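You operate a simulated robot arm through the tools that you are given. There is no shell and no other tool. Be economical: measure what you need, move in short steps, check, and stop when the job is done.

You are at the controls of a simulated two-armed robot. One attempt, no reset.

JOB
Take the blue crumpled towel from the top of the long table and put it on the upper shelf of the steriliser cart. Stack the steel box marked "No 57" from the window side of the packing table on top of the steel box marked "No 32". Put the purple cup from the window side of the packing table on the tray of the right cart and the teal cup on the upper shelf of the loading cart. Put the ring from the window side of the packing table on top of the white test carton there. Stack the green peg from the container end of the packing table on top of the orange peg. Do these in any order.

It is judged by the outcome, as a careful person would: the job done as asked, and still so three seconds after it is handed in. It fails if anything else is knocked over, pushed out of place, dropped, spilled or broken. Flat cloth is picked up by pressing the open fingertips on it (5 to 10 N) and closing them slowly along it; thin cloth reads only 2 to 8 mm in the jaws.

ROBOT AND FRAMES
Two 7-joint arms with three-finger grippers on one trunk, on a base that drives. Base frame: it is fixed to the floor where the robot stands at the start and does not move with it; the origin is under the middle of the robot, x ahead of it, y to its left, z up; the surface under the hand at the start is at about z = 880. Readings come in mm, degrees, newtons and seconds.
The left shoulder is at the start at [41, 154, 1012], the right one opposite. With the tool pointing down near the work surface each hand reaches from about 100 to 620 mm from the robot's upright axis, wherever it stands, measured 20 degrees to its own side. Places, roughly: crumpled towel [500, 250, 1000]; cup [0, 5250, 1000]; loading cart up button [-1800, 4300, 1200]; peg [-750, 5250, 1000]; ring [-250, 5250, 1000]; steel box [-250, 5000, 1000]; steriliser cart up button [-4400, 900, 1100]; test carton [250, 5250, 1000]; tray of the right cart [-3500, 5900, 700]. Payload 2.69 kg a hand.
The tool frame of a hand sits at the grasp point between the pads (the TCP): z along the fingers, y along the line on which they close. The tips reach 29 mm beyond it. The gripper opens to 120 mm. The gripper's body begins 78 mm behind the TCP.
Orientation is told as [roll, pitch, yaw] about the base's x, y, z axes, in that order, counted from this pose: with the fingers straight down and closing along the base's y, the tool's x points along the base's -x, its y along +y and its z along -z.

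CONTROLS
- The arms move only by the tool servo_tool. It takes "left_commands", "right_commands" or both (then of equal length, played together; a hand with none holds still); each is a list of rows, each a list of 6 numbers: the shift along the base's x, y, z in mm, then the turn, a rotation vector about the base's x, y, z in degrees. In form: [[dx, dy, dz, ax, ay, az], ...]. A call has 1 to 8 rows; each row is the pose to reach, as a shift and turn from the pose commanded when the call began. "left_hand" and "right_hand" are, for a hand that has rows, the opening, from 0 (shut) to 1 (fully open), set as the call begins (left out, the last holds). Rows are played at 5 a second. More than 50 mm and 8.6 degrees between two rows, or a gripper value outside its range, and nothing of the call is played. Where a pose cannot be reached the arm comes as near as it can. A force on the tool above 40 N (or 10 N above the force at the start of the call, whichever is more), or a blocked arm, ends the call early, and 0.2 s more pass. The fingers move at their own pace and stop on an object; they squeeze with about 42 N. The grip force told is the motor's: it shows also when the fingers shut on nothing. Time passes only in rows, and 0.2 s behind the last, so rows that repeat a pose let the fingers close. The reply holds the time, the measured pose of the TCP, the force on the tool along the base axes, the opening and the grip force, in the units named above and with some noise, with the torque about the TCP (base axes, N m) and any sound that the robot's microphone picked up.
- Cameras (640 x 400 px; columns grow to the right, rows downward): "scene" is now at [144.3, 54.6, 1194.2]; the picture's right is [0.36, -0.93, 0.00], its down [-0.14, -0.05, -0.99] and it looks along [0.92, 0.36, -0.15] (base axes); focal length 214 px, centre (320, 200). "left" rides on the left gripper at [63, 0, -104] in its tool frame; the picture's right is [-0.01, 1.00, 0.00], its down [-0.83, 0.00, -0.56] and it looks along [-0.56, 0.00, 0.83] (tool axes); focal length 275 px, centre (320, 200). "right" rides on the right gripper at [63, 0, -104] in its tool frame; the picture's right is [0.00, 1.00, 0.00], its down [-0.83, 0.00, -0.56] and it looks along [-0.56, 0.00, 0.83] (tool axes); focal length 275 px, centre (320, 200). There is no depth. A picture from a camera that has moved, and an enlarged one, comes with that camera's place and axes in the base frame and with its lens. The place of the scene camera against the robot may be out by one fixed shift of up to 25 mm in any direction.
- capture(camera): a new picture of that camera. The clock stands still meanwhile.
- move_column(by): slides the trunk up (or, below 0, down) by that many mm; the arms and the scene camera ride with it, the base frame stays. It gives what a move gives, with no picture.
- roll_base(legs): drives the robot by 1 to 6 legs, each [ahead, left, turn to the left] in mm, mm and degrees, along the robot's own axes; the way and the turn of a leg run together, so that a leg with both is an arc; at most 1500 mm and 180 degrees a leg. The arms and the cameras ride along, it lands a little off, and it stops where it bumps. It gives what a move gives.
- aim_head(pan, tilt): turns the head with the scene camera to pan (to the left, within 80 degrees either way) and tilt (down, from -29 to 69), counted from straight ahead of the robot. It gives what a move gives.
- enlarge(camera, box): a new picture of the part [left, top, right, bottom] of that camera's present view, enlarged. The clock stands still meanwhile.
- hand_in(): hands the job in; it is judged then, once.

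Go step by step. Nothing tells you exact positions but the pictures and the camera data: compare them with the known pose of the tool, close in by small moves and look again before you grip or let go. The budget is 186 turns and 174 pictures, counting those below and the enlarged ones. Unless the task says otherwise, let go and move clear before handing in.

The tools are called after "Request:" by a JSON object that holds its "name" and its "arguments". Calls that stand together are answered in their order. servo_tool: Moves the arms, as the interface text tells. Its arguments: {"type":"object","properties":{"left_commands":{"type":"array","items":{"type":"array","items":{"type":"number"}}},"left_hand":{"type":"number"},"right_commands":{"type":"array","items":{"type":"array","items":{"type":"number"}}},"right_hand":{"type":"number"}},"required":[]} The other tools are called the same way: move_column (by) slides the trunk up or down; roll_base (legs) drives the base; aim_head (pan, tilt) turns the head that bears the scene camera; capture (camera) takes a picture; enlarge (camera, box) takes an enlarged picture of a part of a camera's view; hand_in () hands the job in.

At the start:

```text
time: 0.0
left_eef_pos: [308.8, 370.0, 1114.7]
left_tcp_rot: [-0.1, 0.0, -0.1]
left_wrist_force: [0.0, 1.2, -0.1]
left_moment: [0.0, -0.02, 0.02]
left_finger_gap: 120.2
left_grip_force: 0.0
right_eef_pos: [281.0, 6.3, 1165.6]
right_tcp_rot: [-0.1, 0.1, -0.1]
right_wrist_force: [-0.5, -0.1, -0.5]
right_moment: [-0.01, 0.02, -0.03]
right_finger_gap: 120.3
right_grip_force: 0.0
trunk travel left (down, up): [-379.0, 59.0]
robot x, y, heading: [-3.9, -2.4, -0.2]
head pan, tilt: [21.0, 8.3]
```

scene: 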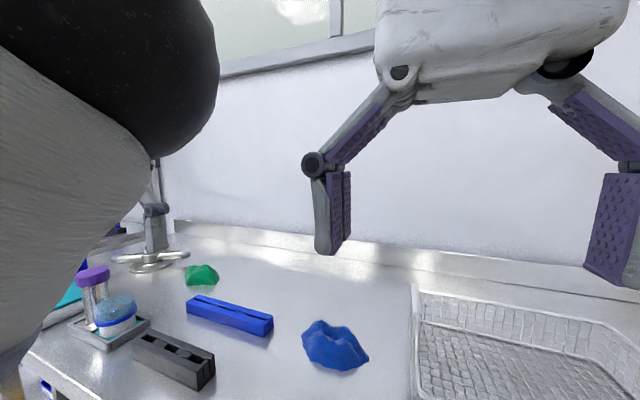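
right: 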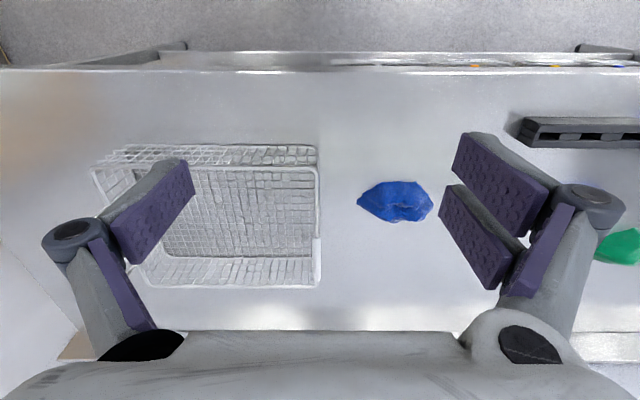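
left: 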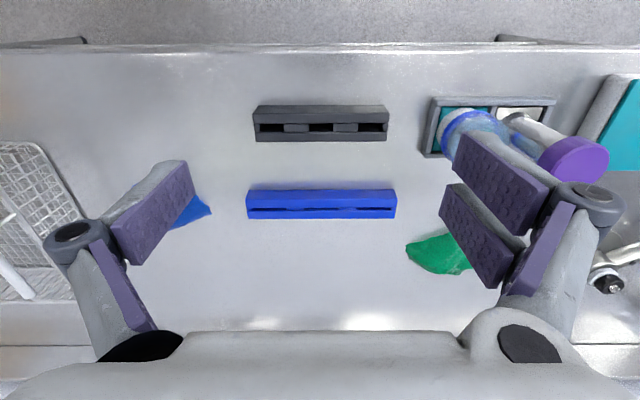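

I see the blue towel at about [470, 133, 890] on the table. I'll bring the right hand over it, turning so the fingers close along x.

Request:
{"name": "servo_tool", "arguments": {"right_commands": [[20, 15, -10, 0, 0, 8.5], [45, 32, -20, 0, 0, 17], [70, 50, -35, 0, 0, 25.5], [95, 68, -50, 0, 0, 34], [120, 85, -70, 0, 0, 42.5], [145, 100, -90, 0, 0, 51], [170, 115, -100, 0, 0, 59.5], [190, 127, -105, 0, 0, 68]], "right_hand": 1}}

Request:
{"name": "servo_tool", "arguments": {"right_commands": [[0, 0, 0, 0, 0, 8], [0, 0, 0, 0, 0, 16], [0, 0, 0, 0, 0, 22], [0, 0, 0, 0, 0, 22]]}}

Request:
{"name": "capture", "arguments": {"camera": "right"}}

Request:
{"name": "capture", "arguments": {"camera": "scene"}}

```text
time: 1.8
left_eef_pos: [307.5, 369.9, 1116.3]
left_tcp_rot: [0.2, -0.1, 0.0]
left_wrist_force: [-0.1, -0.7, 0.0]
left_moment: [0.02, -0.05, 0.02]
left_finger_gap: 119.7
left_grip_force: 0.0
right_eef_pos: [427.9, 84.0, 1051.8]
right_tcp_rot: [-0.1, -0.1, 68.1]
right_wrist_force: [0.6, -0.9, 1.3]
right_moment: [0.05, -0.05, 0.0]
right_finger_gap: 120.0
right_grip_force: 0.0
right hand out of reach, approached as far as the arm can: row 5, 6, 7, 8
trunk travel left (down, up): [-379.0, 59.0]
robot x, y, heading: [1.2, -1.1, -0.1]
head pan, tilt: [21.0, 8.3]
```

```text
time: 2.8
left_eef_pos: [307.2, 370.9, 1115.3]
left_tcp_rot: [0.0, -0.1, 0.0]
left_wrist_force: [-0.3, -0.3, 0.4]
left_moment: [0.0, 0.0, -0.02]
left_finger_gap: 120.1
left_grip_force: 0.1
right_eef_pos: [423.8, 85.8, 1051.7]
right_tcp_rot: [0.0, 0.1, 90.0]
right_wrist_force: [-0.2, 0.1, -0.1]
right_moment: [-0.02, 0.0, 0.03]
right_finger_gap: 120.2
right_grip_force: 0.1
trunk travel left (down, up): [-379.0, 59.0]
robot x, y, heading: [-3.4, 1.4, -0.1]
head pan, tilt: [21.0, 8.3]
```

```text
170 pictures are left
camera right: at [425.6, 22.6, 1156.0], right [-1.0, -0.01, 0.0], down [-0.01, 0.83, 0.56], along [0.0, 0.56, -0.83], focal length 275 px, centre (320, 200)
```

right: 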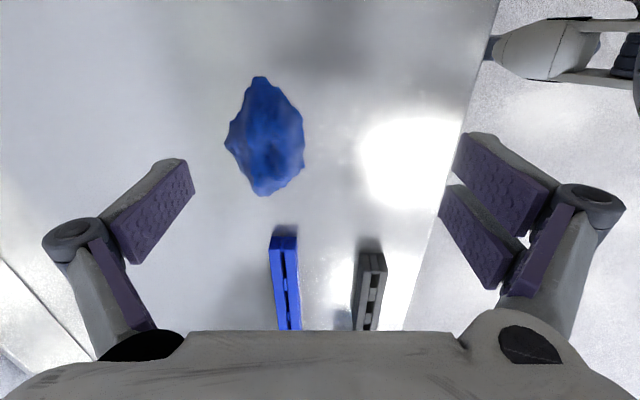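

```text
169 pictures are left
camera scene: at [144.3, 54.6, 1194.2], right [0.36, -0.93, 0.0], down [-0.14, -0.05, -0.99], along [0.92, 0.36, -0.15], focal length 214 px, centre (320, 200)
```

scene: 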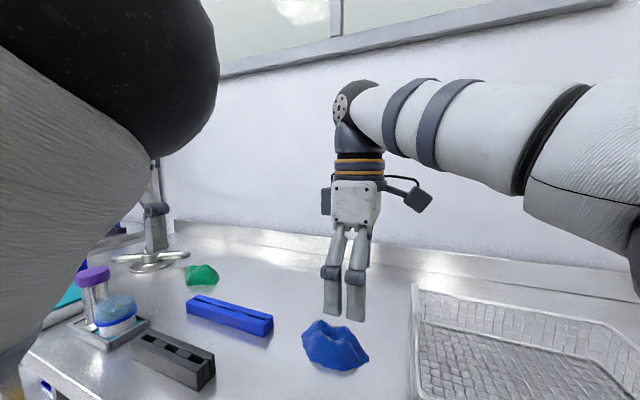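

The towel is centred near [477, 124]. The arm's reach was limited at that height, so I'll lower it while shifting.

Request:
{"name": "servo_tool", "arguments": {"right_commands": [[0, 0, -40, 0, 0, 0], [15, 12, -60, 0, 0, 0], [35, 25, -75, 0, 0, 0], [52, 38, -80, 0, 0, 0], [52, 38, -80, 0, 0, 0]]}}

Request:
{"name": "capture", "arguments": {"camera": "right"}}

```text
time: 4.0
left_eef_pos: [308.1, 370.3, 1115.8]
left_tcp_rot: [0.0, 0.0, 0.0]
left_wrist_force: [-0.6, -1.5, -0.3]
left_moment: [-0.01, 0.02, 0.0]
left_finger_gap: 120.0
left_grip_force: 0.2
right_eef_pos: [446.5, 103.8, 988.4]
right_tcp_rot: [0.1, 0.0, 89.9]
right_wrist_force: [0.2, 0.2, -0.3]
right_moment: [0.02, 0.03, 0.02]
right_finger_gap: 120.0
right_grip_force: 0.0
right hand out of reach, approached as far as the arm can: row 3, 4, 5
trunk travel left (down, up): [-379.0, 59.0]
robot x, y, heading: [-1.9, -0.9, 0.2]
head pan, tilt: [21.0, 8.3]
```

```text
168 pictures are left
camera right: at [446.1, 39.4, 1091.4], right [-1.0, 0.0, 0.0], down [0.0, 0.83, 0.56], along [0.0, 0.56, -0.83], focal length 275 px, centre (320, 200)
```

right: 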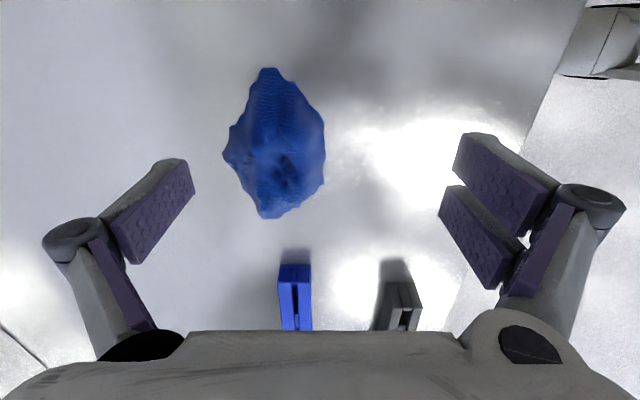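

Reach improves lower down; continuing toward [480, 121].

Request:
{"name": "servo_tool", "arguments": {"right_commands": [[8, 4, -20, 0, 0, 0], [20, 10, -35, 0, 0, 0], [34, 17, -45, 0, 0, 0], [34, 17, -45, 0, 0, 0]]}}

Request:
{"name": "capture", "arguments": {"camera": "right"}}

```text
time: 5.0
left_eef_pos: [307.7, 370.2, 1113.4]
left_tcp_rot: [0.0, 0.1, 0.0]
left_wrist_force: [0.0, 0.3, 0.2]
left_moment: [0.01, -0.01, 0.04]
left_finger_gap: 119.8
left_grip_force: 0.1
right_eef_pos: [464.9, 106.6, 943.6]
right_tcp_rot: [-0.2, -0.1, 89.9]
right_wrist_force: [0.3, 0.1, 0.7]
right_moment: [0.01, -0.03, 0.01]
right_finger_gap: 120.0
right_grip_force: 0.1
right hand out of reach, approached as far as the arm can: row 2, 3, 4
trunk travel left (down, up): [-379.0, 59.0]
robot x, y, heading: [-2.9, -0.4, 0.1]
head pan, tilt: [21.0, 8.3]
```

```text
167 pictures are left
camera right: at [465.8, 44.3, 1046.4], right [-1.0, 0.0, 0.0], down [-0.01, 0.83, 0.56], along [0.0, 0.56, -0.83], focal length 275 px, centre (320, 200)
```

right: 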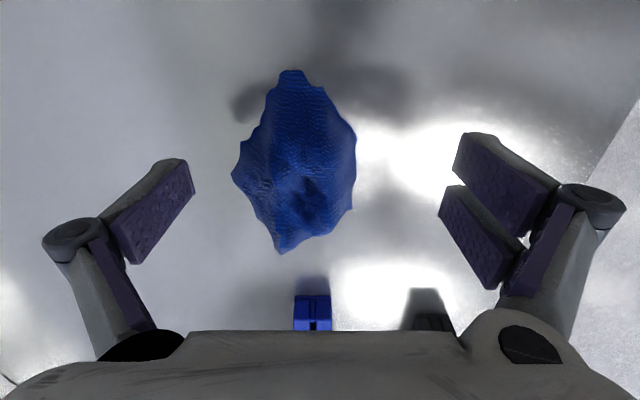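

Nearly there; a small base shift will do the rest.

Request:
{"name": "roll_base", "arguments": {"legs": [[16, 13, 0]]}}

Request:
{"name": "servo_tool", "arguments": {"right_commands": [[0, 0, -15, 0, 0, 0], [0, 0, -29, 0, 0, 0], [0, 0, -29, 0, 0, 0]]}}

Request:
{"name": "capture", "arguments": {"camera": "right"}}

```text
time: 5.8
left_eef_pos: [325.4, 385.3, 1114.0]
left_tcp_rot: [-0.1, -0.1, -0.1]
left_wrist_force: [0.5, 0.4, -0.2]
left_moment: [-0.05, 0.01, 0.01]
left_finger_gap: 120.1
left_grip_force: 0.0
right_eef_pos: [482.1, 120.9, 942.0]
right_tcp_rot: [0.0, 0.1, 90.1]
right_wrist_force: [1.2, 0.3, -0.2]
right_moment: [-0.02, 0.0, -0.01]
right_finger_gap: 120.1
right_grip_force: 0.1
trunk travel left (down, up): [-379.0, 59.0]
robot x, y, heading: [16.1, 10.8, 0.1]
head pan, tilt: [21.0, 8.3]
```

```text
time: 6.6
left_eef_pos: [325.1, 383.4, 1115.1]
left_tcp_rot: [-0.1, 0.0, -0.2]
left_wrist_force: [0.3, -0.3, 0.5]
left_moment: [-0.02, -0.01, 0.0]
left_finger_gap: 119.6
left_grip_force: 0.0
right_eef_pos: [481.3, 120.2, 914.1]
right_tcp_rot: [0.0, -0.1, 90.0]
right_wrist_force: [-0.8, -0.4, 0.2]
right_moment: [-0.01, 0.01, 0.02]
right_finger_gap: 119.9
right_grip_force: 0.1
trunk travel left (down, up): [-379.0, 59.0]
robot x, y, heading: [18.1, 17.1, -0.1]
head pan, tilt: [21.0, 8.3]
```

```text
166 pictures are left
camera right: at [483.1, 56.7, 1016.4], right [-1.0, 0.0, 0.0], down [0.0, 0.83, 0.56], along [0.0, 0.56, -0.83], focal length 275 px, centre (320, 200)
```

right: 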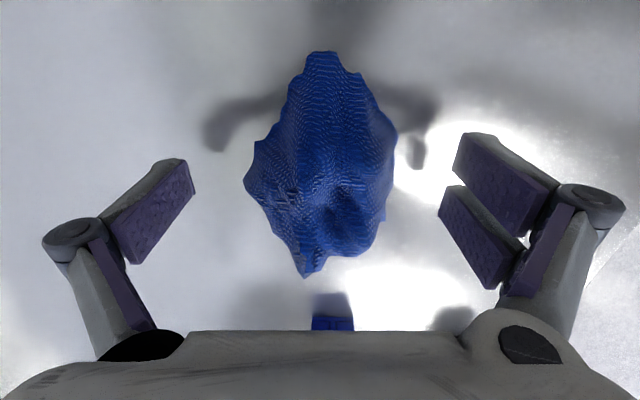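

Centred over the towel. Close the fingers and lift.

Request:
{"name": "servo_tool", "arguments": {"right_commands": [[0, 0, 0, 0, 0, 0], [0, 0, 0, 0, 0, 0], [0, 0, 0, 0, 0, 0], [0, 0, 0, 0, 0, 0], [0, 0, 0, 0, 0, 0]], "right_hand": 0}}

Request:
{"name": "servo_tool", "arguments": {"right_commands": [[0, 0, 30, 0, 0, 0], [0, 0, 60, 0, 0, 0], [0, 0, 90, 0, 0, 0], [0, 0, 90, 0, 0, 0]]}}

Request:
{"name": "capture", "arguments": {"camera": "scene"}}

```text
time: 7.8
left_eef_pos: [324.9, 383.2, 1114.9]
left_tcp_rot: [0.0, -0.1, 0.0]
left_wrist_force: [-0.1, -1.3, 0.0]
left_moment: [0.0, 0.01, 0.02]
left_finger_gap: 119.8
left_grip_force: 0.0
right_eef_pos: [482.1, 120.1, 913.4]
right_tcp_rot: [-0.1, -0.1, 90.0]
right_wrist_force: [1.2, 0.6, 15.2]
right_moment: [0.02, 0.4, -0.12]
right_finger_gap: 72.9
right_grip_force: 41.4
trunk travel left (down, up): [-379.0, 59.0]
robot x, y, heading: [15.0, 7.9, 0.3]
head pan, tilt: [21.0, 8.3]
```

```text
time: 8.8
left_eef_pos: [323.7, 384.4, 1114.9]
left_tcp_rot: [-0.1, 0.0, -0.1]
left_wrist_force: [0.4, -0.5, -0.2]
left_moment: [0.02, 0.0, -0.03]
left_finger_gap: 119.7
left_grip_force: 0.0
right_eef_pos: [481.7, 101.2, 990.2]
right_tcp_rot: [0.0, -0.5, 89.0]
right_wrist_force: [0.0, -0.4, -0.8]
right_moment: [-0.03, -0.03, -0.01]
right_finger_gap: 72.8
right_grip_force: 41.7
right hand out of reach, approached as far as the arm can: row 2, 3, 4
trunk travel left (down, up): [-379.0, 59.0]
robot x, y, heading: [16.0, 10.3, -0.2]
head pan, tilt: [21.0, 8.3]
```

```text
165 pictures are left
camera scene: at [160.2, 67.6, 1194.2], right [0.36, -0.93, 0.0], down [-0.14, -0.05, -0.99], along [0.92, 0.35, -0.15], focal length 214 px, centre (320, 200)
```

scene: 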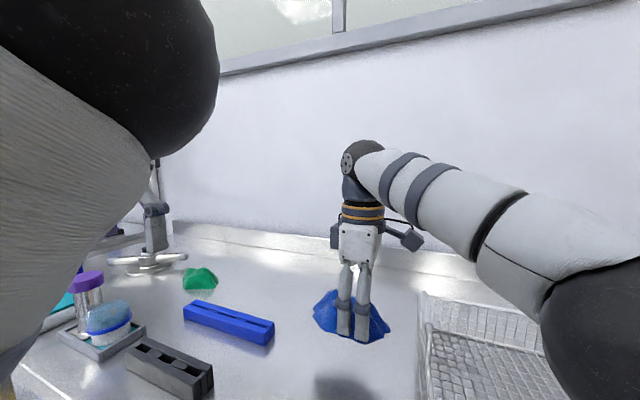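

The towel is held. I'll draw the right hand in and up, then look around for the way.

Request:
{"name": "servo_tool", "arguments": {"right_commands": [[-30, -20, 20, 0, 0, 0], [-60, -40, 40, 0, 0, 0], [-90, -60, 60, 0, 0, 0], [-120, -80, 80, 0, 0, 0], [-150, -100, 100, 0, 0, 0], [-175, -120, 115, 0, 0, 0], [-195, -140, 130, 0, 0, 0], [-195, -140, 130, 0, 0, 0]]}}

Request:
{"name": "aim_head", "arguments": {"pan": 80, "tilt": 15}}

Request:
{"name": "capture", "arguments": {"camera": "scene"}}

Request:
{"name": "aim_head", "arguments": {"pan": -80, "tilt": 15}}

Request:
{"name": "capture", "arguments": {"camera": "scene"}}

```text
time: 10.6
left_eef_pos: [325.4, 383.4, 1114.0]
left_tcp_rot: [0.0, 0.0, -0.1]
left_wrist_force: [0.2, 0.2, -0.1]
left_moment: [-0.01, 0.04, 0.01]
left_finger_gap: 120.1
left_grip_force: 0.0
right_eef_pos: [284.1, -32.5, 1119.0]
right_tcp_rot: [0.0, -0.1, 89.9]
right_wrist_force: [0.2, 0.2, -1.5]
right_moment: [-0.05, 0.01, 0.02]
right_finger_gap: 72.9
right_grip_force: 42.2
trunk travel left (down, up): [-379.0, 59.0]
robot x, y, heading: [17.5, 12.5, 0.1]
head pan, tilt: [21.0, 8.3]
```

```text
time: 11.9
left_eef_pos: [323.8, 384.0, 1113.6]
left_tcp_rot: [0.1, -0.1, -0.1]
left_wrist_force: [0.0, -0.3, 0.6]
left_moment: [0.04, 0.0, 0.04]
left_finger_gap: 120.0
left_grip_force: 0.1
right_eef_pos: [283.7, -32.6, 1119.0]
right_tcp_rot: [-0.2, -0.1, 90.1]
right_wrist_force: [0.5, 0.5, -1.8]
right_moment: [-0.02, -0.04, -0.02]
right_finger_gap: 72.9
right_grip_force: 42.5
trunk travel left (down, up): [-379.0, 59.0]
robot x, y, heading: [18.0, 12.2, -0.0]
head pan, tilt: [80.0, 15.0]
```

```text
164 pictures are left
camera scene: at [90.1, 126.2, 1183.4], right [0.98, -0.17, 0.0], down [-0.05, -0.25, -0.97], along [0.17, 0.95, -0.26], focal length 214 px, centre (320, 200)
```

scene: 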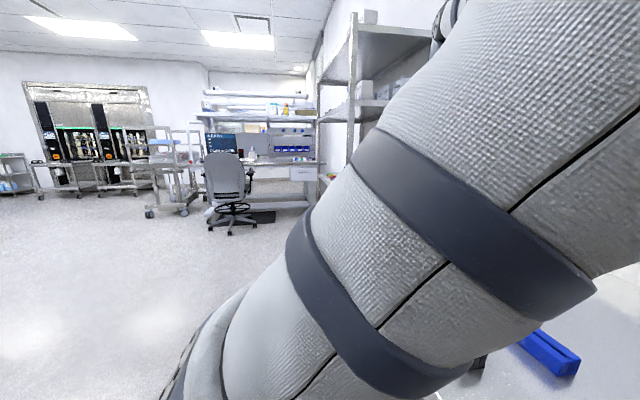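

```text
time: 14.3
left_eef_pos: [324.0, 382.5, 1114.7]
left_tcp_rot: [0.0, 0.0, -0.1]
left_wrist_force: [-0.3, 0.3, -1.0]
left_moment: [0.0, -0.02, 0.0]
left_finger_gap: 120.1
left_grip_force: 0.1
right_eef_pos: [284.1, -33.2, 1119.2]
right_tcp_rot: [0.0, 0.0, 90.1]
right_wrist_force: [-0.1, 0.7, -1.2]
right_moment: [-0.01, 0.0, 0.0]
right_finger_gap: 72.9
right_grip_force: 41.9
trunk travel left (down, up): [-379.0, 59.0]
robot x, y, heading: [14.2, 16.2, -0.1]
head pan, tilt: [-80.0, 15.0]
```

```text
163 pictures are left
camera scene: at [90.1, -57.7, 1183.4], right [-0.98, -0.17, 0.0], down [-0.05, 0.25, -0.97], along [0.17, -0.95, -0.26], focal length 214 px, centre (320, 200)
```

scene: 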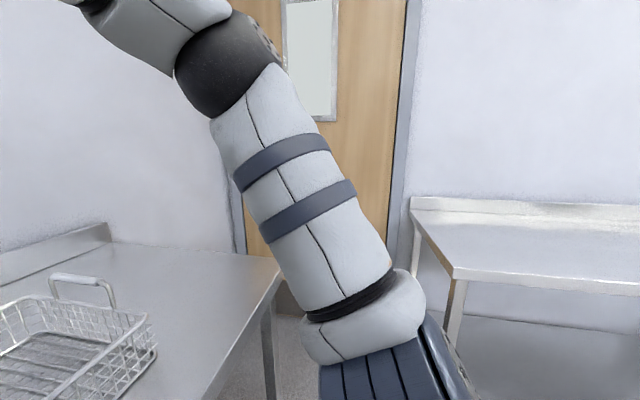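

Open floor lies to the left and behind. I'll back away from the table, turn around and look toward the steriliser cart.

Request:
{"name": "roll_base", "arguments": {"legs": [[-350, 0, 0], [0, 600, 0], [0, 0, 170]]}}

Request:
{"name": "aim_head", "arguments": {"pan": 0, "tilt": 10}}

Request:
{"name": "capture", "arguments": {"camera": "scene"}}

```text
time: 28.5
left_eef_pos: [-686.3, 271.1, 1115.2]
left_tcp_rot: [0.0, 0.0, 174.8]
left_wrist_force: [0.5, 0.3, 0.7]
left_moment: [0.01, -0.01, 0.0]
left_finger_gap: 119.8
left_grip_force: 0.0
right_eef_pos: [-608.9, 681.2, 1117.4]
right_tcp_rot: [0.0, -0.1, -95.2]
right_wrist_force: [-0.4, 0.5, -0.7]
right_moment: [0.05, 0.01, -0.02]
right_finger_gap: 72.4
right_grip_force: 42.2
trunk travel left (down, up): [-379.0, 59.0]
robot x, y, heading: [-347.2, 615.8, 174.9]
head pan, tilt: [-80.0, 15.0]
```

```text
time: 30.0
left_eef_pos: [-685.3, 270.3, 1114.4]
left_tcp_rot: [0.0, 0.0, 174.8]
left_wrist_force: [-0.1, 0.2, -0.3]
left_moment: [0.01, -0.03, -0.03]
left_finger_gap: 119.9
left_grip_force: 0.1
right_eef_pos: [-609.0, 680.6, 1118.8]
right_tcp_rot: [0.1, -0.2, -95.3]
right_wrist_force: [0.4, -1.0, -1.2]
right_moment: [0.01, 0.01, 0.01]
right_finger_gap: 72.2
right_grip_force: 41.8
trunk travel left (down, up): [-379.0, 59.0]
robot x, y, heading: [-344.0, 614.0, 174.8]
head pan, tilt: [0.0, 10.0]
```

```text
162 pictures are left
camera scene: at [-502.4, 647.4, 1191.5], right [0.09, 1.0, 0.0], down [0.17, -0.02, -0.98], along [-0.98, 0.09, -0.17], focal length 214 px, centre (320, 200)
```

scene: 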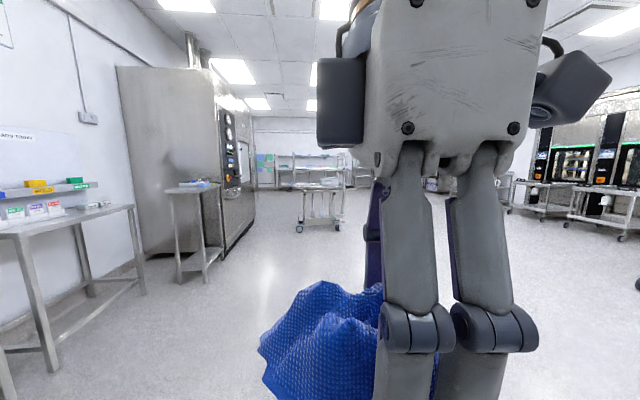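

Request:
{"name": "enlarge", "arguments": {"camera": "scene", "box": [240, 120, 380, 250]}}

```text
3.08 times, centred on (310, 185) of scene
camera zoom: at [-502.4, 647.4, 1191.5], right [0.09, 1.0, 0.0], down [0.17, -0.02, -0.98], along [-0.98, 0.09, -0.17], focal length 660 px, centre (351, 246)
```

zoom: 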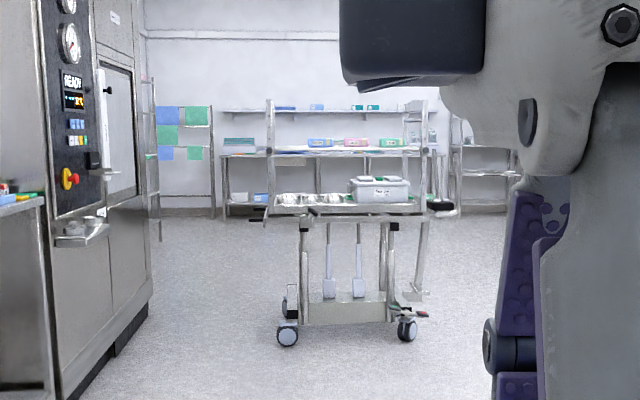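

The steriliser cart is ahead near x=-4400. Driving closer.

Request:
{"name": "roll_base", "arguments": {"legs": [[1400, 0, 0], [1200, 0, 0]]}}

Request:
{"name": "capture", "arguments": {"camera": "scene"}}

Request:
{"name": "capture", "arguments": {"camera": "left"}}

```text
time: 42.8
left_eef_pos: [-3284.1, 422.8, 1115.2]
left_tcp_rot: [0.0, 0.0, 177.4]
left_wrist_force: [-0.6, 0.6, -0.4]
left_moment: [0.01, -0.03, 0.0]
left_finger_gap: 120.0
left_grip_force: 0.1
right_eef_pos: [-3225.6, 837.1, 1118.2]
right_tcp_rot: [0.1, -0.1, -92.6]
right_wrist_force: [-1.0, 0.3, -1.7]
right_moment: [0.04, 0.01, -0.01]
right_finger_gap: 71.8
right_grip_force: 41.9
trunk travel left (down, up): [-379.0, 59.0]
robot x, y, heading: [-2958.1, 775.2, 177.3]
head pan, tilt: [0.0, 10.0]
```

```text
160 pictures are left
camera scene: at [-3116.8, 807.4, 1191.5], right [0.04, 1.0, 0.0], down [0.17, -0.01, -0.98], along [-0.98, 0.04, -0.17], focal length 214 px, centre (320, 200)
```

scene: 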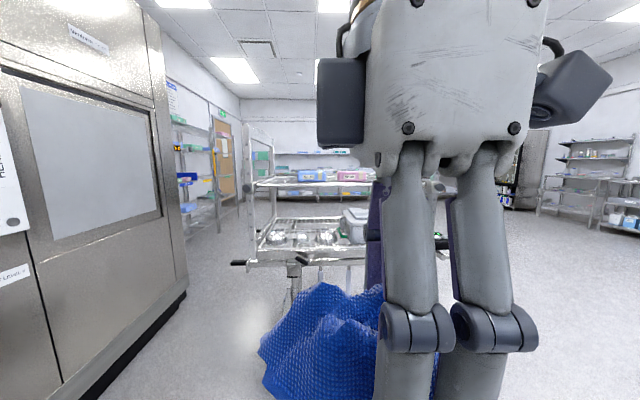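

```text
159 pictures are left
camera left: at [-3220.1, 419.9, 1219.3], right [-0.05, -1.0, 0.0], down [-0.83, 0.04, 0.56], along [-0.56, 0.03, -0.83], focal length 275 px, centre (320, 200)
```

left: 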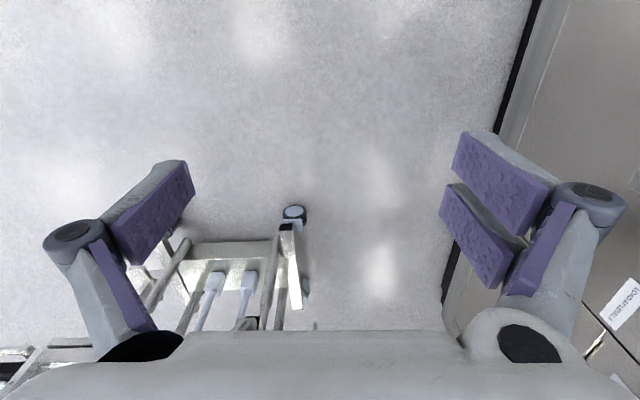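

The upper shelf seems near z≈1100. I'll raise the trunk and hands, then look closer from a slightly shifted spot.

Request:
{"name": "move_column", "arguments": {"by": 58}}

Request:
{"name": "servo_tool", "arguments": {"left_commands": [[0, 0, 30, 0, 0, 0], [15, 0, 60, 0, 0, 0], [20, 0, 80, 0, 0, 0], [20, 0, 80, 0, 0, 0]], "right_commands": [[0, 20, 30, 0, 0, 0], [0, 50, 50, 0, 0, 0], [0, 85, 60, 0, 0, 0], [0, 120, 60, 0, 0, 0]]}}

Request:
{"name": "roll_base", "arguments": {"legs": [[250, 0, 2]]}}

Request:
{"name": "aim_head", "arguments": {"pan": 0, "tilt": 15}}

Request:
{"name": "capture", "arguments": {"camera": "scene"}}

```text
time: 43.7
left_eef_pos: [-3284.7, 422.6, 1172.6]
left_tcp_rot: [0.0, 0.0, 177.4]
left_wrist_force: [-1.0, -0.4, -0.9]
left_moment: [0.02, -0.02, 0.01]
left_finger_gap: 120.0
left_grip_force: 0.0
right_eef_pos: [-3225.9, 835.8, 1177.1]
right_tcp_rot: [0.2, -0.2, -92.6]
right_wrist_force: [-0.6, 0.1, -0.4]
right_moment: [0.01, -0.03, 0.01]
right_finger_gap: 71.6
right_grip_force: 42.1
trunk travel left (down, up): [-437.0, 1.0]
robot x, y, heading: [-2958.4, 778.3, 177.3]
head pan, tilt: [0.0, 10.0]
```

```text
time: 44.7
left_eef_pos: [-3262.6, 422.5, 1255.6]
left_tcp_rot: [0.1, 0.0, 177.4]
left_wrist_force: [-0.5, 0.4, 0.5]
left_moment: [-0.03, -0.01, 0.0]
left_finger_gap: 120.1
left_grip_force: 0.1
right_eef_pos: [-3225.4, 955.6, 1238.2]
right_tcp_rot: [0.0, -0.1, -92.6]
right_wrist_force: [-0.8, -0.5, -1.9]
right_moment: [0.04, -0.02, 0.02]
right_finger_gap: 71.7
right_grip_force: 41.8
trunk travel left (down, up): [-437.0, 1.0]
robot x, y, heading: [-2958.3, 778.2, 177.6]
head pan, tilt: [0.0, 10.0]
```

```text
time: 46.5
left_eef_pos: [-3491.9, 414.6, 1256.6]
left_tcp_rot: [-0.1, 0.0, 179.8]
left_wrist_force: [-0.2, 0.0, -0.1]
left_moment: [0.01, -0.04, 0.03]
left_finger_gap: 119.9
left_grip_force: 0.0
right_eef_pos: [-3475.8, 950.4, 1236.7]
right_tcp_rot: [0.0, -0.1, -90.3]
right_wrist_force: [-1.0, 0.5, -0.5]
right_moment: [0.01, -0.02, -0.04]
right_finger_gap: 71.7
right_grip_force: 42.1
trunk travel left (down, up): [-437.0, 1.0]
robot x, y, heading: [-3204.6, 781.6, 179.9]
head pan, tilt: [0.0, 10.0]
```

```text
time: 47.2
left_eef_pos: [-3490.6, 415.0, 1254.1]
left_tcp_rot: [0.0, -0.1, 179.8]
left_wrist_force: [0.8, -0.9, 0.0]
left_moment: [0.04, -0.02, 0.0]
left_finger_gap: 120.2
left_grip_force: 0.0
right_eef_pos: [-3476.7, 948.9, 1237.3]
right_tcp_rot: [-0.1, -0.1, -90.2]
right_wrist_force: [0.8, 0.7, -0.4]
right_moment: [0.02, 0.02, 0.01]
right_finger_gap: 71.5
right_grip_force: 41.8
trunk travel left (down, up): [-437.0, 1.0]
robot x, y, heading: [-3200.9, 788.7, 180.0]
head pan, tilt: [0.0, 15.0]
```

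```text
158 pictures are left
camera scene: at [-3302.2, 806.5, 1248.8], right [0.0, 1.0, 0.0], down [0.26, 0.0, -0.97], along [-0.97, 0.0, -0.26], focal length 214 px, centre (320, 200)
```

scene: 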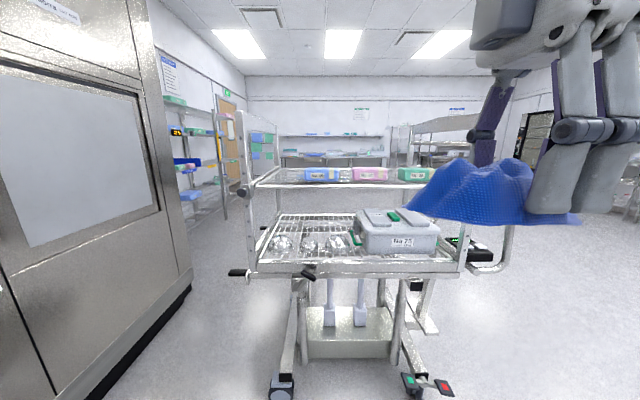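

I see the upper shelf with cartons at its back and free room at the left front. I'll move closer and look from the hand cameras.

Request:
{"name": "roll_base", "arguments": {"legs": [[300, 170, 0]]}}

Request:
{"name": "aim_head", "arguments": {"pan": 0, "tilt": 25}}

Request:
{"name": "capture", "arguments": {"camera": "scene"}}

Request:
{"name": "capture", "arguments": {"camera": "right"}}

Request:
{"name": "capture", "arguments": {"camera": "left"}}

```text
time: 49.5
left_eef_pos: [-3794.3, 250.3, 1255.2]
left_tcp_rot: [0.0, -0.2, 179.7]
left_wrist_force: [-0.5, -0.2, 0.7]
left_moment: [0.0, -0.05, 0.02]
left_finger_gap: 120.1
left_grip_force: 0.2
right_eef_pos: [-3778.2, 783.9, 1239.4]
right_tcp_rot: [-0.1, 0.0, -90.3]
right_wrist_force: [-0.2, 0.5, -0.6]
right_moment: [0.03, -0.03, -0.02]
right_finger_gap: 71.5
right_grip_force: 42.0
trunk travel left (down, up): [-437.0, 1.0]
robot x, y, heading: [-3505.5, 615.3, 179.3]
head pan, tilt: [0.0, 15.0]
```

```text
time: 50.2
left_eef_pos: [-3794.1, 250.2, 1255.6]
left_tcp_rot: [-0.1, 0.0, 179.5]
left_wrist_force: [0.5, -0.5, -0.4]
left_moment: [-0.01, -0.02, 0.04]
left_finger_gap: 120.3
left_grip_force: 0.1
right_eef_pos: [-3778.2, 783.4, 1237.8]
right_tcp_rot: [-0.1, -0.2, -90.3]
right_wrist_force: [-0.8, 0.3, -0.9]
right_moment: [0.05, 0.0, -0.02]
right_finger_gap: 71.3
right_grip_force: 41.6
trunk travel left (down, up): [-437.0, 1.0]
robot x, y, heading: [-3504.0, 618.2, 179.8]
head pan, tilt: [0.0, 25.0]
```

```text
157 pictures are left
camera scene: at [-3602.9, 640.6, 1232.6], right [0.01, 1.0, 0.0], down [0.42, 0.0, -0.91], along [-0.91, 0.01, -0.42], focal length 214 px, centre (320, 200)
```

scene: 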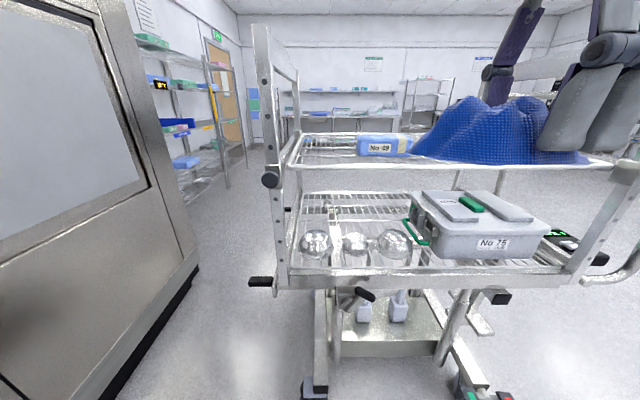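

```text
156 pictures are left
camera right: at [-3777.2, 846.0, 1341.6], right [1.0, 0.0, 0.0], down [0.0, -0.83, 0.56], along [0.0, -0.56, -0.83], focal length 275 px, centre (320, 200)
```

right: 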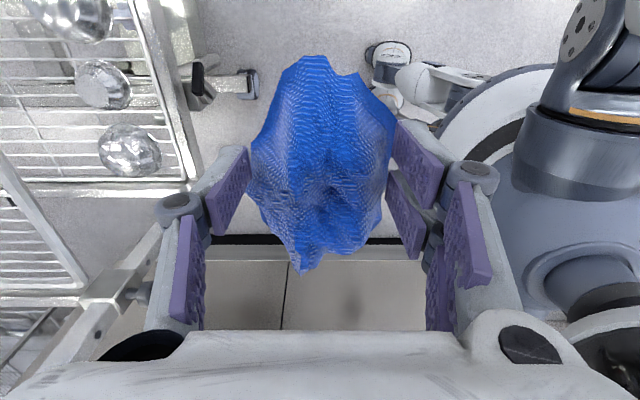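

```text
155 pictures are left
camera left: at [-3730.8, 249.3, 1359.5], right [-0.01, -1.0, 0.0], down [-0.83, 0.01, 0.56], along [-0.56, 0.01, -0.83], focal length 275 px, centre (320, 200)
```

left: 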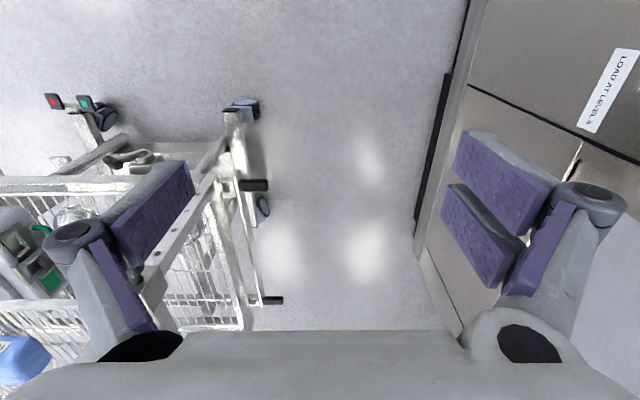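

I need to know how far my base sticks out; looking straight down.

Request:
{"name": "aim_head", "arguments": {"pan": 0, "tilt": 65}}

Request:
{"name": "capture", "arguments": {"camera": "scene"}}

```text
time: 51.2
left_eef_pos: [-3795.5, 249.2, 1255.3]
left_tcp_rot: [0.0, -0.1, 179.6]
left_wrist_force: [-0.4, -0.6, 0.1]
left_moment: [-0.04, -0.02, -0.02]
left_finger_gap: 120.0
left_grip_force: 0.1
right_eef_pos: [-3777.5, 783.6, 1238.3]
right_tcp_rot: [-0.2, -0.1, -90.4]
right_wrist_force: [-0.1, 0.5, -1.0]
right_moment: [0.05, 0.0, 0.01]
right_finger_gap: 71.4
right_grip_force: 41.3
trunk travel left (down, up): [-437.0, 1.0]
robot x, y, heading: [-3504.6, 618.3, 180.0]
head pan, tilt: [0.0, 65.0]
```

```text
154 pictures are left
camera scene: at [-3571.5, 640.4, 1177.0], right [0.01, 1.0, 0.0], down [0.91, -0.01, -0.42], along [-0.42, 0.0, -0.91], focal length 214 px, centre (320, 200)
```

scene: 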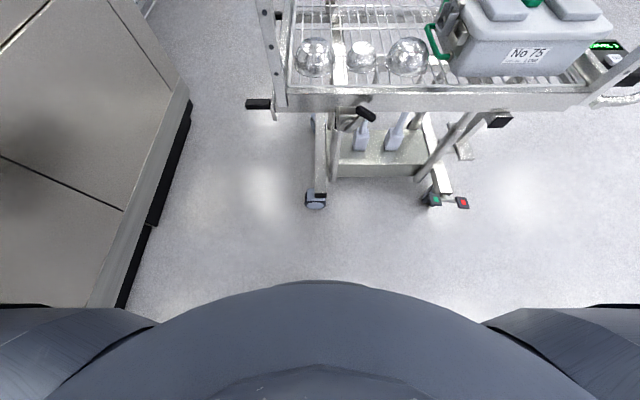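

Floor is clear up to 155 mm ahead of my axis, so I can drive ahead 305 mm without touching the cart.

Request:
{"name": "roll_base", "arguments": {"legs": [[305, 0, 0]]}}

Request:
{"name": "servo_tool", "arguments": {"right_commands": [[-30, -30, -15, 0, 0, 0], [-60, -55, -30, 0, 0, 0], [-90, -75, -45, 0, 0, 0], [-120, -95, -55, 0, 0, 0], [-150, -113, -65, 0, 0, 0], [-177, -113, -75, 0, 0, 0], [-177, -113, -75, 0, 0, 0]]}}

Request:
{"name": "capture", "arguments": {"camera": "right"}}

Request:
{"name": "aim_head", "arguments": {"pan": 0, "tilt": 25}}

Request:
{"name": "capture", "arguments": {"camera": "scene"}}

```text
time: 53.5
left_eef_pos: [-4101.5, 248.6, 1255.2]
left_tcp_rot: [0.1, -0.1, 179.9]
left_wrist_force: [1.4, 0.4, -1.1]
left_moment: [0.05, 0.01, 0.03]
left_finger_gap: 119.8
left_grip_force: 0.1
right_eef_pos: [-4088.5, 782.7, 1238.7]
right_tcp_rot: [-0.1, 0.0, -90.0]
right_wrist_force: [0.6, -0.6, -0.6]
right_moment: [0.03, 0.02, -0.01]
right_finger_gap: 71.1
right_grip_force: 42.4
trunk travel left (down, up): [-437.0, 1.0]
robot x, y, heading: [-3815.1, 619.9, -179.8]
head pan, tilt: [0.0, 65.0]
stopped in leg 1: the robot was blocked; the commanded pose is now the measured one
```

```text
time: 55.1
left_eef_pos: [-4102.9, 248.5, 1254.6]
left_tcp_rot: [-0.1, -0.1, 179.9]
left_wrist_force: [-0.3, -1.1, 0.6]
left_moment: [0.01, -0.01, -0.03]
left_finger_gap: 119.8
left_grip_force: 0.0
right_eef_pos: [-4241.4, 670.4, 1173.7]
right_tcp_rot: [-0.1, 0.0, -90.0]
right_wrist_force: [0.2, -0.2, -1.2]
right_moment: [0.03, 0.0, -0.01]
right_finger_gap: 71.4
right_grip_force: 42.6
right hand out of reach, approached as far as the arm can: row 6, 7
trunk travel left (down, up): [-437.0, 1.0]
robot x, y, heading: [-3813.7, 619.0, -179.9]
head pan, tilt: [0.0, 65.0]
```

```text
153 pictures are left
camera right: at [-4241.1, 732.5, 1277.2], right [1.0, 0.01, 0.0], down [0.0, -0.83, 0.56], along [0.0, -0.56, -0.83], focal length 275 px, centre (320, 200)
```

right: 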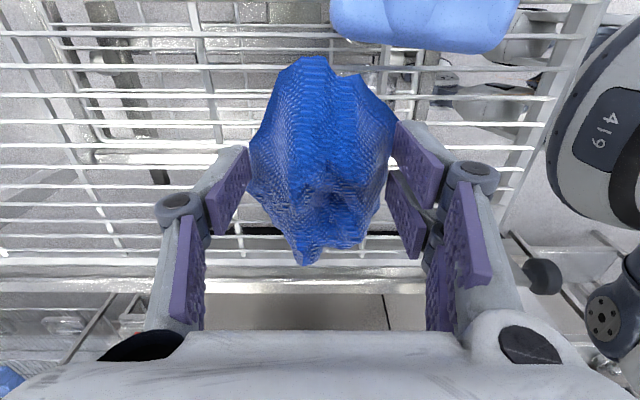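

```text
time: 56.2
left_eef_pos: [-4101.7, 248.4, 1254.6]
left_tcp_rot: [0.0, -0.1, 179.9]
left_wrist_force: [-0.1, 0.4, -0.8]
left_moment: [0.01, 0.01, -0.02]
left_finger_gap: 119.9
left_grip_force: 0.1
right_eef_pos: [-4241.1, 669.9, 1173.8]
right_tcp_rot: [-0.1, -0.1, -89.9]
right_wrist_force: [0.2, -0.6, -1.4]
right_moment: [0.02, -0.03, 0.0]
right_finger_gap: 71.4
right_grip_force: 42.2
trunk travel left (down, up): [-437.0, 1.0]
robot x, y, heading: [-3818.7, 617.3, -179.8]
head pan, tilt: [0.0, 25.0]
```

```text
152 pictures are left
camera scene: at [-3912.4, 640.9, 1232.5], right [0.0, 1.0, 0.0], down [0.42, 0.0, -0.91], along [-0.91, 0.0, -0.42], focal length 214 px, centre (320, 200)
```

scene: 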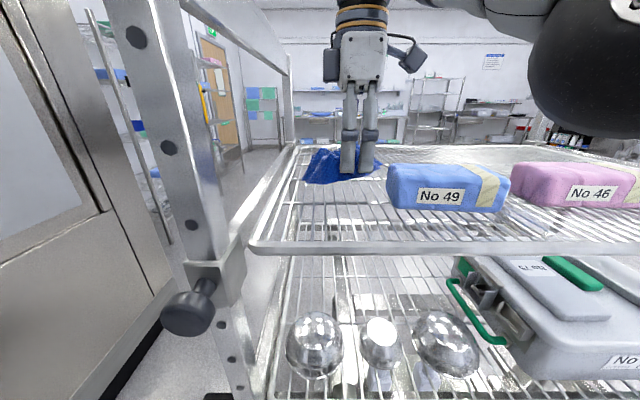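

The towel hangs just behind-left of carton 49. I'll shift 50 mm away from it and lower it onto the shelf.

Request:
{"name": "servo_tool", "arguments": {"right_commands": [[0, -25, 0, 0, 0, 0], [0, -50, 0, 0, 0, 0], [0, -50, -25, 0, 0, 0], [0, -50, -45, 0, 0, 0], [0, -50, -45, 0, 0, 0]]}}

Request:
{"name": "capture", "arguments": {"camera": "right"}}

Request:
{"name": "enlarge", "arguments": {"camera": "scene", "box": [240, 100, 440, 260]}}

```text
time: 57.2
left_eef_pos: [-4099.1, 250.3, 1255.9]
left_tcp_rot: [0.1, -0.2, 180.0]
left_wrist_force: [-0.7, -0.1, 0.7]
left_moment: [0.01, -0.04, 0.03]
left_finger_gap: 120.0
left_grip_force: 0.0
right_eef_pos: [-4234.5, 621.8, 1141.5]
right_tcp_rot: [-1.2, -0.5, -90.1]
right_wrist_force: [8.4, 2.1, 21.8]
right_moment: [0.11, -0.56, -0.02]
right_finger_gap: 71.3
right_grip_force: 42.2
right hand out of reach, approached as far as the arm can: row 2
trunk travel left (down, up): [-437.0, 1.0]
robot x, y, heading: [-3813.9, 615.7, 180.0]
head pan, tilt: [0.0, 25.0]
stopped in row 5 (right hand): the force on the tool passed its limit at 47 N (the readings are from after the stop); the commanded pose is now the measured one
```

```text
151 pictures are left
camera right: at [-4231.6, 684.1, 1244.2], right [1.0, 0.0, -0.02], down [0.01, -0.83, 0.56], along [-0.01, -0.56, -0.83], focal length 275 px, centre (320, 200)
```

right: 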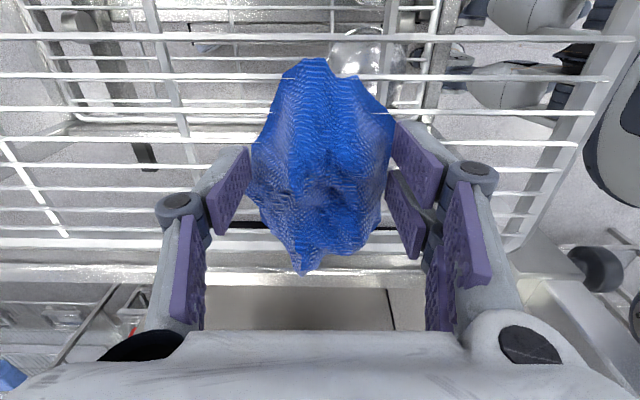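

```text
2.50 times, centred on (340, 180) of scene
camera zoom: at [-3909.4, 641.0, 1233.0], right [0.0, 1.0, 0.0], down [0.42, 0.0, -0.91], along [-0.91, 0.0, -0.42], focal length 536 px, centre (270, 250)
```

zoom: 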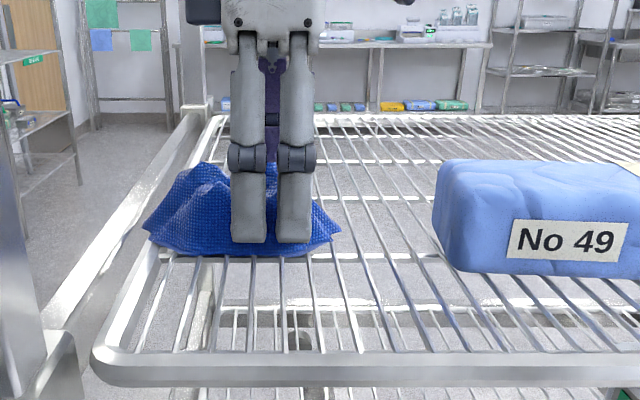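

Contact with the shelf. I'll shift 20 mm back from the left rail and lower, then release.

Request:
{"name": "servo_tool", "arguments": {"right_commands": [[0, 0, 8, 0, 0, 0], [0, 20, 8, 0, 0, 0], [0, 20, -1, 0, 0, 0], [0, 20, -2, 0, 0, 0]]}}

Request:
{"name": "servo_tool", "arguments": {"right_commands": [[0, 0, 0, 0, 0, 0], [0, 0, 0, 0, 0, 0], [0, 0, 0, 0, 0, 0]], "right_hand": 1}}

Request:
{"name": "servo_tool", "arguments": {"right_commands": [[0, 0, 30, 0, 0, 0], [10, 0, 60, 0, 0, 0], [50, 20, 90, 0, 0, 0], [90, 50, 100, 0, 0, 0], [130, 80, 100, 0, 0, 0], [160, 110, 100, 0, 0, 0]]}}

Request:
{"name": "capture", "arguments": {"camera": "scene"}}

```text
time: 58.3
left_eef_pos: [-4100.0, 249.1, 1255.4]
left_tcp_rot: [0.1, -0.2, 179.8]
left_wrist_force: [0.8, 0.1, 0.4]
left_moment: [0.0, -0.02, 0.03]
left_finger_gap: 120.0
left_grip_force: 0.1
right_eef_pos: [-4236.3, 641.2, 1141.5]
right_tcp_rot: [-1.5, -0.6, -90.2]
right_wrist_force: [1.0, 0.3, 24.4]
right_moment: [0.26, -0.94, 0.09]
right_finger_gap: 71.6
right_grip_force: 41.8
trunk travel left (down, up): [-437.0, 1.0]
robot x, y, heading: [-3815.1, 622.4, 180.1]
head pan, tilt: [0.0, 25.0]
stopped in row 4 (right hand): the force on the tool passed its limit at 42 N (the readings are from after the stop); the commanded pose is now the measured one
```

```text
time: 59.1
left_eef_pos: [-4103.0, 250.1, 1254.4]
left_tcp_rot: [-0.1, 0.0, 179.9]
left_wrist_force: [-0.5, -0.9, -0.7]
left_moment: [-0.03, -0.01, 0.04]
left_finger_gap: 120.2
left_grip_force: 0.1
right_eef_pos: [-4237.6, 640.8, 1137.3]
right_tcp_rot: [-1.2, -0.6, -90.1]
right_wrist_force: [0.3, 0.1, -0.3]
right_moment: [-0.02, -0.02, 0.03]
right_finger_gap: 119.9
right_grip_force: 0.1
trunk travel left (down, up): [-437.0, 1.0]
robot x, y, heading: [-3813.5, 621.6, 179.9]
head pan, tilt: [0.0, 25.0]
```

```text
refused: row 3 steps farther than a row can; nothing moved
```

```text
149 pictures are left
camera scene: at [-3912.5, 640.9, 1232.5], right [0.0, 1.0, 0.0], down [0.42, 0.0, -0.91], along [-0.91, 0.0, -0.42], focal length 214 px, centre (320, 200)
```

scene: 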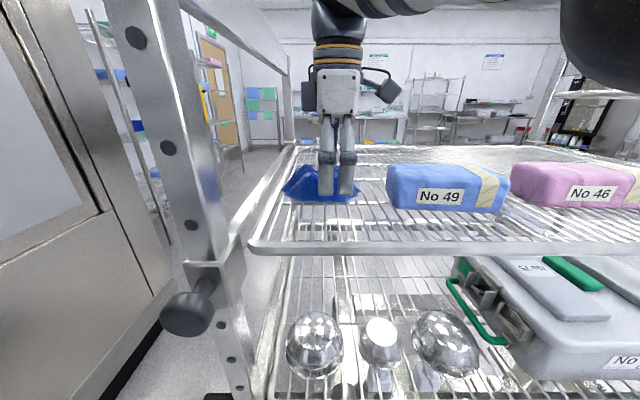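

Released. Lift away.

Request:
{"name": "servo_tool", "arguments": {"right_commands": [[0, 0, 30, 0, 0, 0], [5, 0, 65, 0, 0, 0], [40, 15, 85, 0, 0, 0], [80, 35, 95, 0, 0, -8], [115, 65, 95, 0, 0, -16], [140, 95, 95, 0, 0, -24], [150, 125, 95, 0, 0, -32], [150, 150, 95, 0, 0, -40]]}}

Request:
{"name": "capture", "arguments": {"camera": "scene"}}

```text
time: 60.9
left_eef_pos: [-4102.4, 249.1, 1255.9]
left_tcp_rot: [0.0, -0.1, 179.9]
left_wrist_force: [-0.3, 0.8, -0.1]
left_moment: [0.0, -0.01, 0.03]
left_finger_gap: 119.9
left_grip_force: 0.0
right_eef_pos: [-4089.2, 791.3, 1231.5]
right_tcp_rot: [-1.2, -0.5, -130.3]
right_wrist_force: [-0.2, -0.2, 0.0]
right_moment: [-0.02, 0.02, -0.02]
right_finger_gap: 119.6
right_grip_force: 0.1
right hand out of reach, approached as far as the arm can: row 2
trunk travel left (down, up): [-437.0, 1.0]
robot x, y, heading: [-3813.0, 621.7, 180.3]
head pan, tilt: [0.0, 25.0]
```

```text
148 pictures are left
camera scene: at [-3912.3, 641.2, 1232.5], right [0.0, 1.0, 0.0], down [0.42, 0.0, -0.91], along [-0.91, 0.0, -0.42], focal length 214 px, centre (320, 200)
```

scene: 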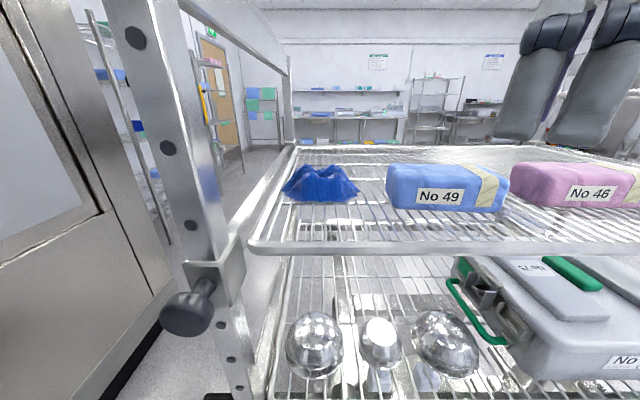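

Towel placed. Back off, square up the right hand, and turn to face the far side.

Request:
{"name": "roll_base", "arguments": {"legs": [[-600, 0, 0], [-900, 0, 0], [0, 0, -110]]}}

Request:
{"name": "aim_head", "arguments": {"pan": 0, "tilt": 10}}

Request:
{"name": "servo_tool", "arguments": {"right_commands": [[0, 0, 0, 0, 0, -8], [0, 0, 0, 0, 0, -16], [0, 0, 0, 0, 0, -24], [0, 0, 0, 0, 0, -32], [0, 0, 0, 0, 0, -40], [0, 0, 0, 0, 0, -48], [0, 0, 0, 0, 0, -50]]}}

Request:
{"name": "capture", "arguments": {"camera": "scene"}}

```text
time: 73.3
left_eef_pos: [-2540.2, 1018.0, 1254.4]
left_tcp_rot: [0.0, -0.1, 68.4]
left_wrist_force: [0.0, -0.6, 0.5]
left_moment: [-0.01, 0.02, -0.04]
left_finger_gap: 120.0
left_grip_force: 0.1
right_eef_pos: [-2041.5, 807.8, 1230.8]
right_tcp_rot: [-1.3, -0.5, 118.3]
right_wrist_force: [0.0, 0.3, 0.9]
right_moment: [0.0, -0.03, 0.0]
right_finger_gap: 120.0
right_grip_force: 0.0
trunk travel left (down, up): [-437.0, 1.0]
robot x, y, heading: [-2301.6, 615.4, 68.6]
head pan, tilt: [0.0, 25.0]
```

```text
time: 74.1
left_eef_pos: [-2541.0, 1018.3, 1255.8]
left_tcp_rot: [-0.1, -0.1, 68.3]
left_wrist_force: [-0.4, 0.3, 0.3]
left_moment: [0.0, -0.01, 0.0]
left_finger_gap: 120.1
left_grip_force: 0.1
right_eef_pos: [-2040.8, 807.4, 1230.3]
right_tcp_rot: [-1.1, -0.6, 118.3]
right_wrist_force: [0.3, 0.5, 0.3]
right_moment: [0.01, 0.0, -0.01]
right_finger_gap: 120.0
right_grip_force: 0.0
trunk travel left (down, up): [-437.0, 1.0]
robot x, y, heading: [-2302.6, 612.4, 68.5]
head pan, tilt: [0.0, 10.0]
```

```text
time: 75.7
left_eef_pos: [-2541.2, 1018.2, 1253.9]
left_tcp_rot: [0.1, -0.2, 68.4]
left_wrist_force: [0.2, 0.3, -0.1]
left_moment: [-0.01, 0.03, 0.02]
left_finger_gap: 120.3
left_grip_force: 0.1
right_eef_pos: [-2040.6, 807.5, 1230.6]
right_tcp_rot: [-1.2, -0.6, 68.3]
right_wrist_force: [-0.2, -0.1, -1.1]
right_moment: [0.01, 0.02, 0.03]
right_finger_gap: 119.9
right_grip_force: 0.1
trunk travel left (down, up): [-437.0, 1.0]
robot x, y, heading: [-2300.9, 614.0, 68.3]
head pan, tilt: [0.0, 10.0]
```

```text
147 pictures are left
camera scene: at [-2270.8, 724.7, 1256.9], right [0.93, -0.37, 0.0], down [-0.06, -0.16, -0.98], along [0.36, 0.92, -0.17], focal length 214 px, centre (320, 200)
```

scene: 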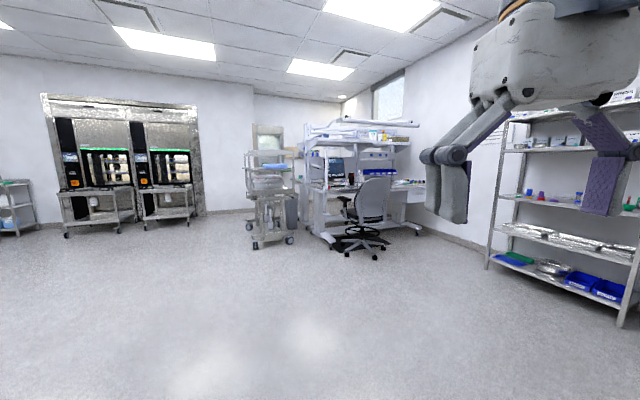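

Request:
{"name": "enlarge", "arguments": {"camera": "scene", "box": [230, 100, 450, 270]}}

Request:
{"name": "enlarge", "arguments": {"camera": "scene", "box": [30, 120, 220, 250]}}

```text
2.35 times, centred on (340, 185) of scene
camera zoom: at [-2270.8, 724.7, 1256.9], right [0.93, -0.37, 0.0], down [-0.06, -0.16, -0.98], along [0.36, 0.92, -0.17], focal length 505 px, centre (273, 235)
```

zoom: 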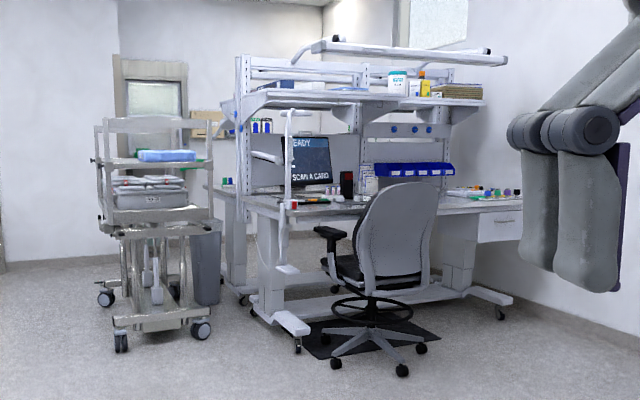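

```text
3.08 times, centred on (125, 185) of scene
camera zoom: at [-2270.8, 724.7, 1256.9], right [0.93, -0.37, 0.0], down [-0.06, -0.16, -0.98], along [0.36, 0.92, -0.17], focal length 660 px, centre (920, 246)
```

zoom: 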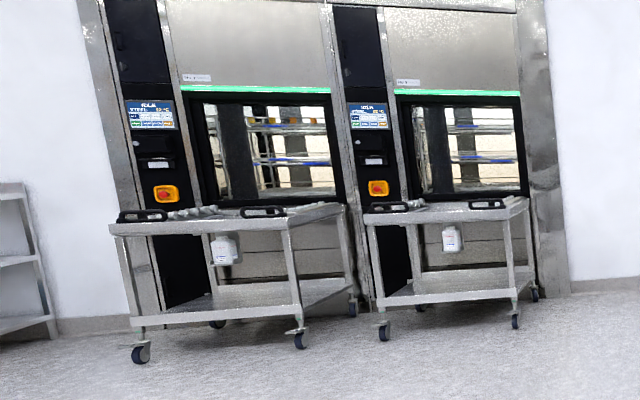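

The packing table is a two-sided island; the objects at y≈5250 lie on its far side. I'll drive around the loading cart on its left.

Request:
{"name": "roll_base", "arguments": {"legs": [[0, 0, 21.5], [1400, 350, 0], [1400, 0, 0], [1200, 0, 0], [0, 0, -60]]}}

Request:
{"name": "capture", "arguments": {"camera": "scene"}}

```text
time: 99.0
left_eef_pos: [-2610.3, 5109.4, 1255.0]
left_tcp_rot: [0.0, -0.1, 31.8]
left_wrist_force: [-0.3, 0.3, -0.7]
left_moment: [-0.03, 0.04, 0.0]
left_finger_gap: 119.8
left_grip_force: 0.1
right_eef_pos: [-2338.1, 4640.3, 1231.1]
right_tcp_rot: [-1.3, -0.6, 31.7]
right_wrist_force: [0.0, -0.3, 0.0]
right_moment: [0.0, -0.01, 0.01]
right_finger_gap: 120.0
right_grip_force: 0.2
trunk travel left (down, up): [-437.0, 1.0]
robot x, y, heading: [-2661.0, 4642.1, 32.1]
head pan, tilt: [0.0, 10.0]
```

```text
144 pictures are left
camera scene: at [-2583.6, 4714.4, 1256.9], right [0.53, -0.85, 0.0], down [-0.15, -0.09, -0.98], along [0.84, 0.52, -0.17], focal length 214 px, centre (320, 200)
```

scene: 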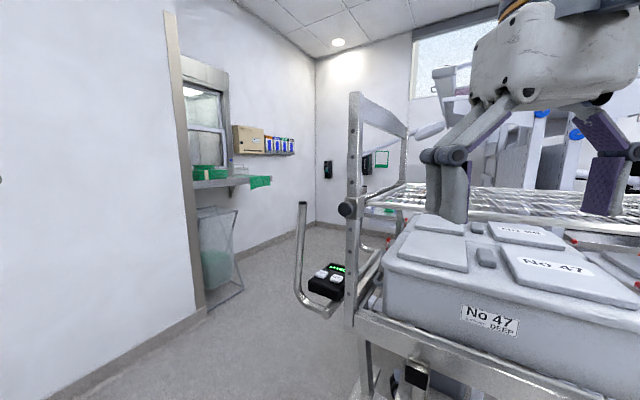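

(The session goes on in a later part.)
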